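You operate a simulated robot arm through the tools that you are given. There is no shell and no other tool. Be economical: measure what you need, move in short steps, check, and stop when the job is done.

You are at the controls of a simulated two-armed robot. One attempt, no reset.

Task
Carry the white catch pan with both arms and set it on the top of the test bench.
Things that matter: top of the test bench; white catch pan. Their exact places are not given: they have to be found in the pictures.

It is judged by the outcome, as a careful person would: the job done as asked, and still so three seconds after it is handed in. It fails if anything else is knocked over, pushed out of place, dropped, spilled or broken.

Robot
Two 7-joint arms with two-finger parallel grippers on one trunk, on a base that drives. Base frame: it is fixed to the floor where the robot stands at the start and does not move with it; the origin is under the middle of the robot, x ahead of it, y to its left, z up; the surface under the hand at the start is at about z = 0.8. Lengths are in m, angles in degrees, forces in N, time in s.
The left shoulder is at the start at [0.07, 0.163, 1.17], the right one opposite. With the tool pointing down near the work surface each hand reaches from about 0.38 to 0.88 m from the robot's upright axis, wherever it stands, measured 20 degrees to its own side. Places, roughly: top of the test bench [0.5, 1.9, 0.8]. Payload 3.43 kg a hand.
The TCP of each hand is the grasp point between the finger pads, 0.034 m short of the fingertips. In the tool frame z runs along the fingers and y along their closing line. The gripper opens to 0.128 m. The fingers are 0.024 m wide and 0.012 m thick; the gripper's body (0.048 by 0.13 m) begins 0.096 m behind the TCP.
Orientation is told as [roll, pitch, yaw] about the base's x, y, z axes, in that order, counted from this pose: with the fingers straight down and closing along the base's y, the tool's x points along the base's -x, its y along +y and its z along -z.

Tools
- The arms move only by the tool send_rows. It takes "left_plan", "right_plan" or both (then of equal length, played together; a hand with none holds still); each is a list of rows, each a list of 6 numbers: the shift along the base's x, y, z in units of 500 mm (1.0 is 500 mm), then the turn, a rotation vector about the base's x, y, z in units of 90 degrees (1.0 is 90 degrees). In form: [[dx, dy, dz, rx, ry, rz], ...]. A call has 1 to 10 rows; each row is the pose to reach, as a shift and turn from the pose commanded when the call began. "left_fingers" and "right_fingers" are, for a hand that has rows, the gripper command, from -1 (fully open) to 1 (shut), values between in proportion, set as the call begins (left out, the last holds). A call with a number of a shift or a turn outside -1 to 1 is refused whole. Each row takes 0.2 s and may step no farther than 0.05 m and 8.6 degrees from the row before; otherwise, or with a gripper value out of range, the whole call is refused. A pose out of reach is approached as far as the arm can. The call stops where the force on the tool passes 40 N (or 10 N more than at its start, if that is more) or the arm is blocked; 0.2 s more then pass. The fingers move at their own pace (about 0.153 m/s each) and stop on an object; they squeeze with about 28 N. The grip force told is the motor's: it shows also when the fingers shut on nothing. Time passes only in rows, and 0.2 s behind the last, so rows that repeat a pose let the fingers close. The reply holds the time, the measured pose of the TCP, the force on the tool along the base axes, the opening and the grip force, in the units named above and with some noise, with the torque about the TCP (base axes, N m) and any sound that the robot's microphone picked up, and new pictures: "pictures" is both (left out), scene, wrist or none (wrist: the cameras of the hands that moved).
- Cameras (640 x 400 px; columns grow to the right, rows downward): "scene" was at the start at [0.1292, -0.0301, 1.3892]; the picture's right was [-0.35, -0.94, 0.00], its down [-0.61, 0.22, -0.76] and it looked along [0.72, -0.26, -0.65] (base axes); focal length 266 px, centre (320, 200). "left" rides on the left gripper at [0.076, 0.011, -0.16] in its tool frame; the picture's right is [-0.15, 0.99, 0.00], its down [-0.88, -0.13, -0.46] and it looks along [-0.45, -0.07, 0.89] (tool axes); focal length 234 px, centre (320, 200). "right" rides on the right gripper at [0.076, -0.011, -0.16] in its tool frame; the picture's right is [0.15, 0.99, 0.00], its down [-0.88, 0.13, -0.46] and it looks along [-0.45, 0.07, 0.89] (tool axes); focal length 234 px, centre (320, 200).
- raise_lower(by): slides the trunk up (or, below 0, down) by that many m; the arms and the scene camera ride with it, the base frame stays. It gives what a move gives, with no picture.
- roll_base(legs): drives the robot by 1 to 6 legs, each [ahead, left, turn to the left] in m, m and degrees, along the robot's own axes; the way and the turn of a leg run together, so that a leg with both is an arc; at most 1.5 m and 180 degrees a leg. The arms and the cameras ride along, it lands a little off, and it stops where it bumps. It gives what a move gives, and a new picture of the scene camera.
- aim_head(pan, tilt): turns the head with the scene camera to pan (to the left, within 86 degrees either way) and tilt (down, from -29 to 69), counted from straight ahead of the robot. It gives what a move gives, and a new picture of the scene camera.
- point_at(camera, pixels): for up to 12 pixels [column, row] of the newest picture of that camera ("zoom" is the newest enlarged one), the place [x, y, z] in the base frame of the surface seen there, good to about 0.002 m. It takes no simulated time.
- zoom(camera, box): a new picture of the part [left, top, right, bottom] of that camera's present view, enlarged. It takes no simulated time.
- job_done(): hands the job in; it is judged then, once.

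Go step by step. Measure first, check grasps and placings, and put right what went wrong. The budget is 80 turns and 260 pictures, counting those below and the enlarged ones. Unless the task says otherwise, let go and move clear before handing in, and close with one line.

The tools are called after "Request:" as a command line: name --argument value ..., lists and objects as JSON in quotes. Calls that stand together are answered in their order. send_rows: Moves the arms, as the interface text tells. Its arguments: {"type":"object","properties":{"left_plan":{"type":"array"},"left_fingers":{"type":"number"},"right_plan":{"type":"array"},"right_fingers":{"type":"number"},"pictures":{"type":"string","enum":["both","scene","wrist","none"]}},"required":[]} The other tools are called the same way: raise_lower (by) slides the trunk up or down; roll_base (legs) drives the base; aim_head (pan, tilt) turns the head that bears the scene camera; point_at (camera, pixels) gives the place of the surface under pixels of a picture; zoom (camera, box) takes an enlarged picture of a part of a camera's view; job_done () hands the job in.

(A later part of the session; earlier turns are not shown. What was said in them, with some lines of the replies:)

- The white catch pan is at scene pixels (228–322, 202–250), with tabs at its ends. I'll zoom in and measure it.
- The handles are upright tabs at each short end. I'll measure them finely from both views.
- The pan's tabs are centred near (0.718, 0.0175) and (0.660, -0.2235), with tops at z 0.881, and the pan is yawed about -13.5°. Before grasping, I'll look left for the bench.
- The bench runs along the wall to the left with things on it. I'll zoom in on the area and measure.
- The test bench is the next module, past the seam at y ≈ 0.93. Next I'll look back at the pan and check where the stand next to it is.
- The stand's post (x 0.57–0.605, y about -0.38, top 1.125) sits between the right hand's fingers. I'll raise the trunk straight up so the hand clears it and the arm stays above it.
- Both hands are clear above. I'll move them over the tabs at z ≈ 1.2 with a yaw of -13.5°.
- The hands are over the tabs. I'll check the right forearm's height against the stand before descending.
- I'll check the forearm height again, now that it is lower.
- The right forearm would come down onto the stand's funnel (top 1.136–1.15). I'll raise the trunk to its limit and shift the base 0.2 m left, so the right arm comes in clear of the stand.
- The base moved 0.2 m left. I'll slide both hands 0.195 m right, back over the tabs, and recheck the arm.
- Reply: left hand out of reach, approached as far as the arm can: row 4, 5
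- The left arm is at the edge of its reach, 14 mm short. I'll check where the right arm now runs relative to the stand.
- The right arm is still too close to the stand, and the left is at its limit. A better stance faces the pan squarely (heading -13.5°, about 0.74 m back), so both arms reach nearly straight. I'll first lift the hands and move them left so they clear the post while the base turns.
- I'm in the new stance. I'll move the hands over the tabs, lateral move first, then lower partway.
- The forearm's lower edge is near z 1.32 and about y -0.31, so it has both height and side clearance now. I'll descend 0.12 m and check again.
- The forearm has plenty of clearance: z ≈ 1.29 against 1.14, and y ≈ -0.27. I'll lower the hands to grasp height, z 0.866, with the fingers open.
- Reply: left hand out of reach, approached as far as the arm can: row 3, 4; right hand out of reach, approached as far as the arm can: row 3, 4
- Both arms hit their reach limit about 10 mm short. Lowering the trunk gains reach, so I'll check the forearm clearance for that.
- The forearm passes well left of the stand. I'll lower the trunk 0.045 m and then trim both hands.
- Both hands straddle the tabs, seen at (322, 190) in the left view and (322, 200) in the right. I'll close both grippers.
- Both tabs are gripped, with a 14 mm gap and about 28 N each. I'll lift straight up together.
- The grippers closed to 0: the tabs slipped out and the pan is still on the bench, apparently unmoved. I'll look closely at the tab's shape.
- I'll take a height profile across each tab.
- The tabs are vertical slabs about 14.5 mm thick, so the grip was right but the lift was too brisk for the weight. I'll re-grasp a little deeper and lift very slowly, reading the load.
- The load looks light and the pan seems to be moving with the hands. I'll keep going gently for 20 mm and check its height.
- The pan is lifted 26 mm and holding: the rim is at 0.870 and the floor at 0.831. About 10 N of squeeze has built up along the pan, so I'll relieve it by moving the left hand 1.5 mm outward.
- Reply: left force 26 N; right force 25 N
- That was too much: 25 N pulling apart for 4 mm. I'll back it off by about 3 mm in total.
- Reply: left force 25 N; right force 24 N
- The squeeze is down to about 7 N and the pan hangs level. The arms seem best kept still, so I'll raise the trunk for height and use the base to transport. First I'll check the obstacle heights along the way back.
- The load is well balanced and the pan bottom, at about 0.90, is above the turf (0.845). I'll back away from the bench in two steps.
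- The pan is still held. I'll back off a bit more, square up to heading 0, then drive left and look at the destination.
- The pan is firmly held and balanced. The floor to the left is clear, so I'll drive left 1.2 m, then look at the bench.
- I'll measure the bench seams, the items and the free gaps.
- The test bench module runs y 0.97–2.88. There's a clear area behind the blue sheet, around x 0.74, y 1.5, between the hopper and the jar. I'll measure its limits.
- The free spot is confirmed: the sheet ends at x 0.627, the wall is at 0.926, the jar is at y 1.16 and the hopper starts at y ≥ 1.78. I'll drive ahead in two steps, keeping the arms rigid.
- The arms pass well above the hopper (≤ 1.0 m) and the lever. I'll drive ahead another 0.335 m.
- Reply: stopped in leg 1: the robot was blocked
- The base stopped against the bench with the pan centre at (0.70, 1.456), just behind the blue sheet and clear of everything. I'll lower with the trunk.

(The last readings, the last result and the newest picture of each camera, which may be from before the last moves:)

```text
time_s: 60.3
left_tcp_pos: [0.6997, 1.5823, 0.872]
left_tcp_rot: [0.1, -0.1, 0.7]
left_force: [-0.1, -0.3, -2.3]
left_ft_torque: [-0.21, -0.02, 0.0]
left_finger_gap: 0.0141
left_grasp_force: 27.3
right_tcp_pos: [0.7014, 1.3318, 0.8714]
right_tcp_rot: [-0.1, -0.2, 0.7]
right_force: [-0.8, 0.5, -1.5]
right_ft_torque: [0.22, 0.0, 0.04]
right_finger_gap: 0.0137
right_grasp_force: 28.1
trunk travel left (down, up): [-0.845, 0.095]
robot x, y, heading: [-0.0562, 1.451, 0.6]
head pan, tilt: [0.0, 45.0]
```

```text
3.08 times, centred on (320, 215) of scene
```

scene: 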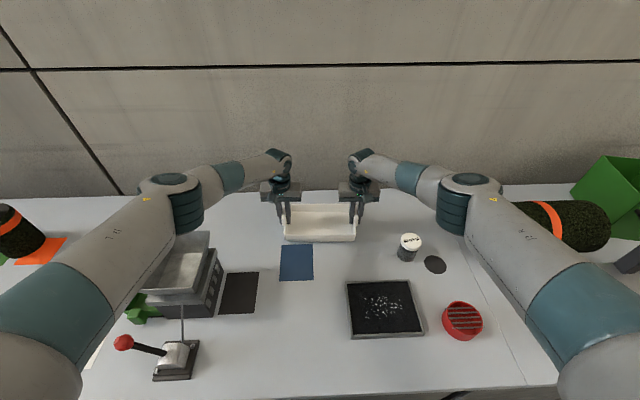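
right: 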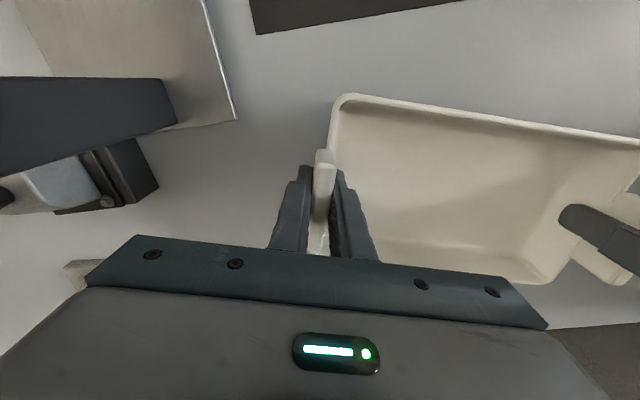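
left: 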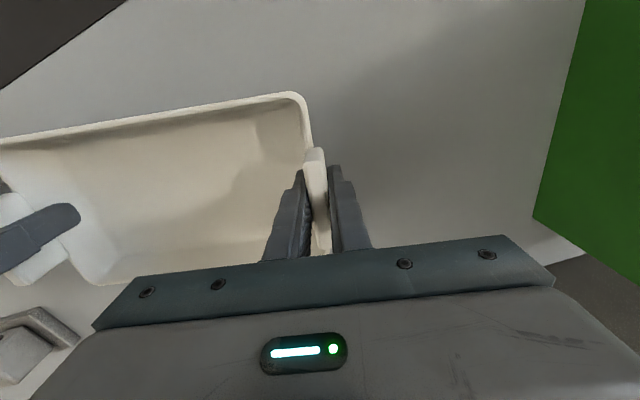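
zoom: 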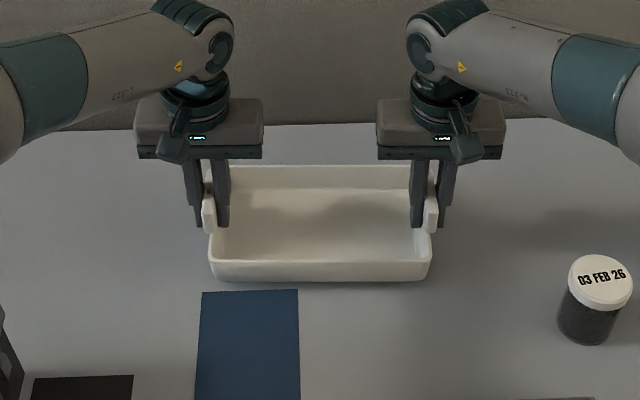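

It's about 11 mm above the bench. I'll lower in small trunk steps and watch the forces.

Request:
raise_lower --by -0.008

Request:
raise_lower --by -0.004

Request:
zoom --camera "scene" --box '[270, 190, 370, 260]'

Request:
point_at --camera "zoom" --pixels '[[320, 120], [240, 150], [400, 150], [320, 350], [200, 300], [450, 300], [320, 300]]'

```text
time_s: 60.9
left_tcp_pos: [0.6995, 1.5824, 0.8632]
left_tcp_rot: [0.0, -0.1, 0.7]
left_force: [-0.2, -0.4, -1.8]
left_ft_torque: [-0.16, 0.0, 0.0]
left_finger_gap: 0.0139
left_grasp_force: 27.8
right_tcp_pos: [0.7021, 1.3323, 0.8627]
right_tcp_rot: [-0.1, -0.1, 0.5]
right_force: [0.6, 1.3, -1.0]
right_ft_torque: [0.22, 0.04, 0.06]
right_finger_gap: 0.0139
right_grasp_force: 28.4
trunk travel left (down, up): [-0.837, 0.103]
robot x, y, heading: [-0.0541, 1.4507, 0.4]
head pan, tilt: [0.0, 45.0]
```

```text
time_s: 61.4
left_tcp_pos: [0.6995, 1.5811, 0.8595]
left_tcp_rot: [0.1, -0.1, 0.7]
left_force: [0.1, -0.7, -2.2]
left_ft_torque: [-0.17, 0.01, 0.05]
left_finger_gap: 0.014
left_grasp_force: 27.6
right_tcp_pos: [0.7016, 1.3325, 0.858]
right_tcp_rot: [-0.1, -0.1, 0.6]
right_force: [-0.1, 0.3, 0.1]
right_ft_torque: [0.21, 0.06, 0.07]
right_finger_gap: 0.0139
right_grasp_force: 27.8
trunk travel left (down, up): [-0.833, 0.107]
robot x, y, heading: [-0.0593, 1.4458, 0.6]
head pan, tilt: [0.0, 45.0]
```

```text
5.71 times, centred on (320, 225) of scene
```

zoom: 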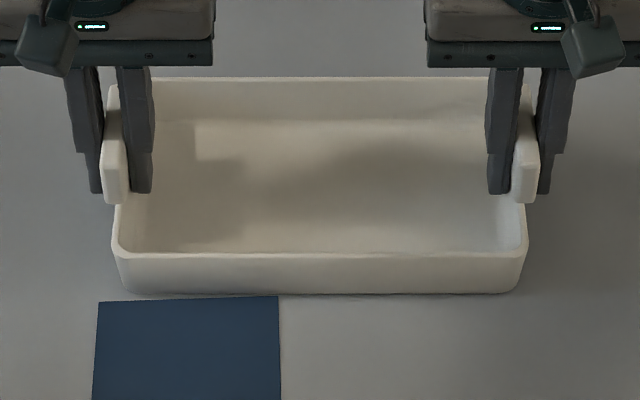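

```text
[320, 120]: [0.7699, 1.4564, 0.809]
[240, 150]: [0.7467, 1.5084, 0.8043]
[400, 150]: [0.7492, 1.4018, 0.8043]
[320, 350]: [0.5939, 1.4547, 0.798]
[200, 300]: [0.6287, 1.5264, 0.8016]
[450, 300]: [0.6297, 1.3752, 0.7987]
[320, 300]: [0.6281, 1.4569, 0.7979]
```

The pan's inner floor reads 0.8043, which matches its resting value, so it's at contact. I'll make one more 2 mm step to be sure.

Request:
raise_lower --by -0.002

```text
time_s: 61.9
left_tcp_pos: [0.6989, 1.5823, 0.8599]
left_tcp_rot: [0.1, -0.3, 0.8]
left_force: [2.9, 0.3, 8.8]
left_ft_torque: [-0.1, 0.48, -0.04]
left_finger_gap: 0.0138
left_grasp_force: 27.9
right_tcp_pos: [0.7016, 1.332, 0.8594]
right_tcp_rot: [-0.1, -0.3, 0.5]
right_force: [2.9, -0.3, 8.3]
right_ft_torque: [0.17, 0.52, 0.1]
right_finger_gap: 0.0138
right_grasp_force: 27.7
trunk travel left (down, up): [-0.831, 0.109]
robot x, y, heading: [-0.0524, 1.4517, 0.4]
head pan, tilt: [0.0, 45.0]
```

It's firmly seated, with about 8 N of upward reaction on each hand. I'll open both grippers partway.

Request:
send_rows --right_plan '[[0, 0, 0, 0, 0, 0], [0, 0, 0, 0, 0, 0], [0, 0, 0, 0, 0, 0]]' --left_plan '[[0, 0, 0, 0, 0, 0], [0, 0, 0, 0, 0, 0], [0, 0, 0, 0, 0, 0]]' --right_fingers 0.1 --left_fingers 0.1 --pictures "wrist"

```text
time_s: 62.7
left_tcp_pos: [0.6996, 1.5817, 0.8571]
left_tcp_rot: [0.1, -0.1, 0.6]
left_force: [-0.2, 0.0, -1.1]
left_ft_torque: [-0.01, 0.01, 0.03]
left_finger_gap: 0.0576
left_grasp_force: 0.0
right_tcp_pos: [0.7016, 1.332, 0.8562]
right_tcp_rot: [0.0, -0.3, 0.7]
right_force: [0.3, 0.0, 0.0]
right_ft_torque: [-0.01, -0.01, 0.02]
right_finger_gap: 0.0576
right_grasp_force: 0.1
trunk travel left (down, up): [-0.831, 0.109]
robot x, y, heading: [-0.0578, 1.4502, 0.4]
head pan, tilt: [0.0, 45.0]
```

right: 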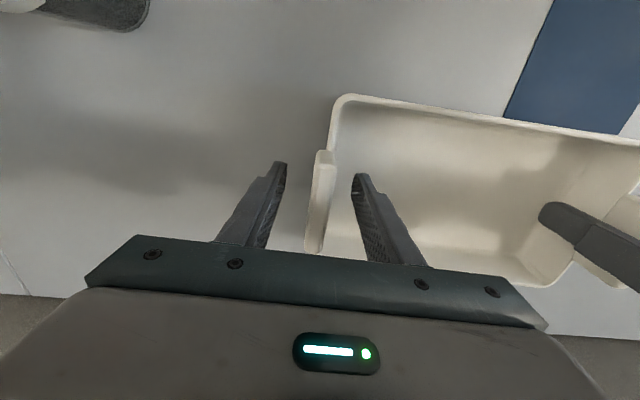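
left: 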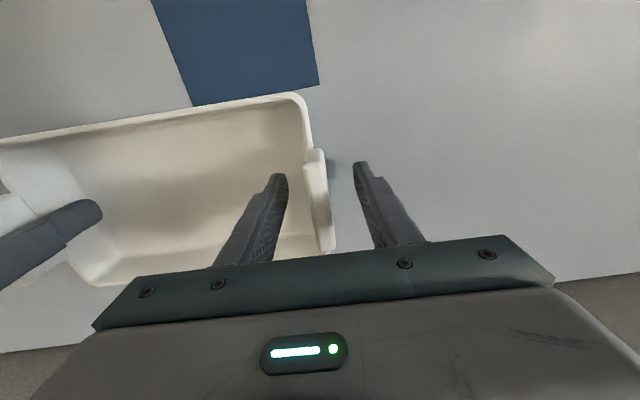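

Both hands are free of the tabs. I'll raise the hands clear with the trunk and verify.

Request:
raise_lower --by 0.105

Request:
roll_base --legs '[[-0.35, 0, 0]]'

Request:
zoom --camera "scene" --box '[120, 120, 520, 370]'

```text
time_s: 64.1
left_tcp_pos: [0.6995, 1.5832, 0.9631]
left_tcp_rot: [0.1, -0.1, 0.7]
left_force: [0.6, -0.2, -0.3]
left_ft_torque: [0.0, 0.03, 0.01]
left_finger_gap: 0.0576
left_grasp_force: 0.1
right_tcp_pos: [0.7017, 1.3318, 0.9608]
right_tcp_rot: [-0.2, -0.1, 0.6]
right_force: [-0.1, -0.1, 0.0]
right_ft_torque: [-0.03, 0.0, 0.02]
right_finger_gap: 0.0575
right_grasp_force: 0.1
trunk travel left (down, up): [-0.936, 0.004]
robot x, y, heading: [-0.0586, 1.4503, 0.6]
head pan, tilt: [0.0, 45.0]
```

```text
time_s: 66.3
left_tcp_pos: [0.3518, 1.5796, 0.9615]
left_tcp_rot: [0.1, 0.1, 0.7]
left_force: [-0.1, -0.2, 0.6]
left_ft_torque: [-0.02, -0.02, 0.02]
left_finger_gap: 0.0575
left_grasp_force: 0.1
right_tcp_pos: [0.3552, 1.3293, 0.9621]
right_tcp_rot: [-0.2, 0.0, 0.7]
right_force: [0.3, -0.6, 0.7]
right_ft_torque: [-0.01, 0.05, 0.03]
right_finger_gap: 0.0575
right_grasp_force: 0.0
trunk travel left (down, up): [-0.936, 0.004]
robot x, y, heading: [-0.4045, 1.4459, 0.5]
head pan, tilt: [0.0, 45.0]
```

scene: 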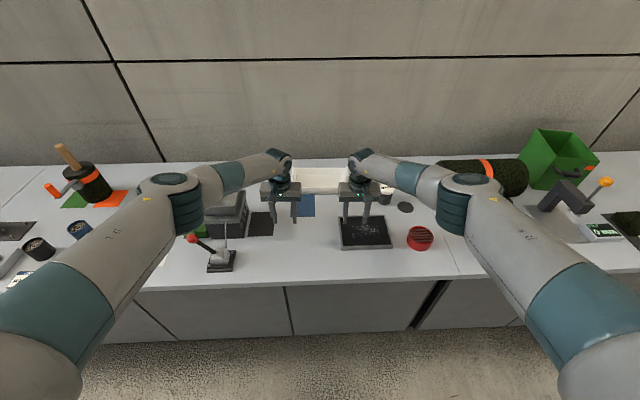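

```text
1.60 times, centred on (320, 245) of scene
```

zoom: 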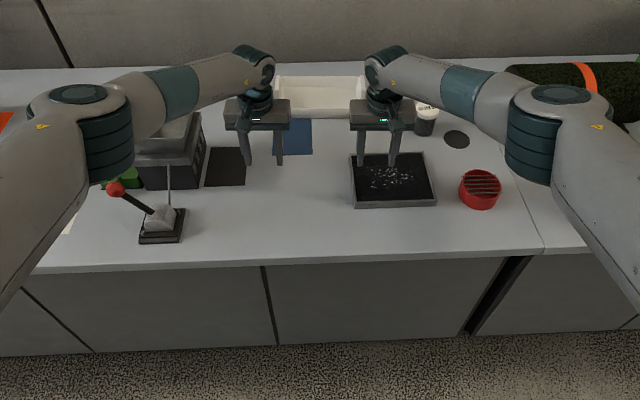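

The pan rests on the test bench behind the blue sheet, at zoom pixel (320, 95). Everything else stands as before and both hands are clear, so I'm handing in.

Request:
job_done

```text
The job is handed in.
```

The white catch pan is on top of the test bench, carried and set down with both arms. The first lift slipped with the pan still on the starting bench, and the base touched the test bench as I drove in; nothing else looked disturbed.
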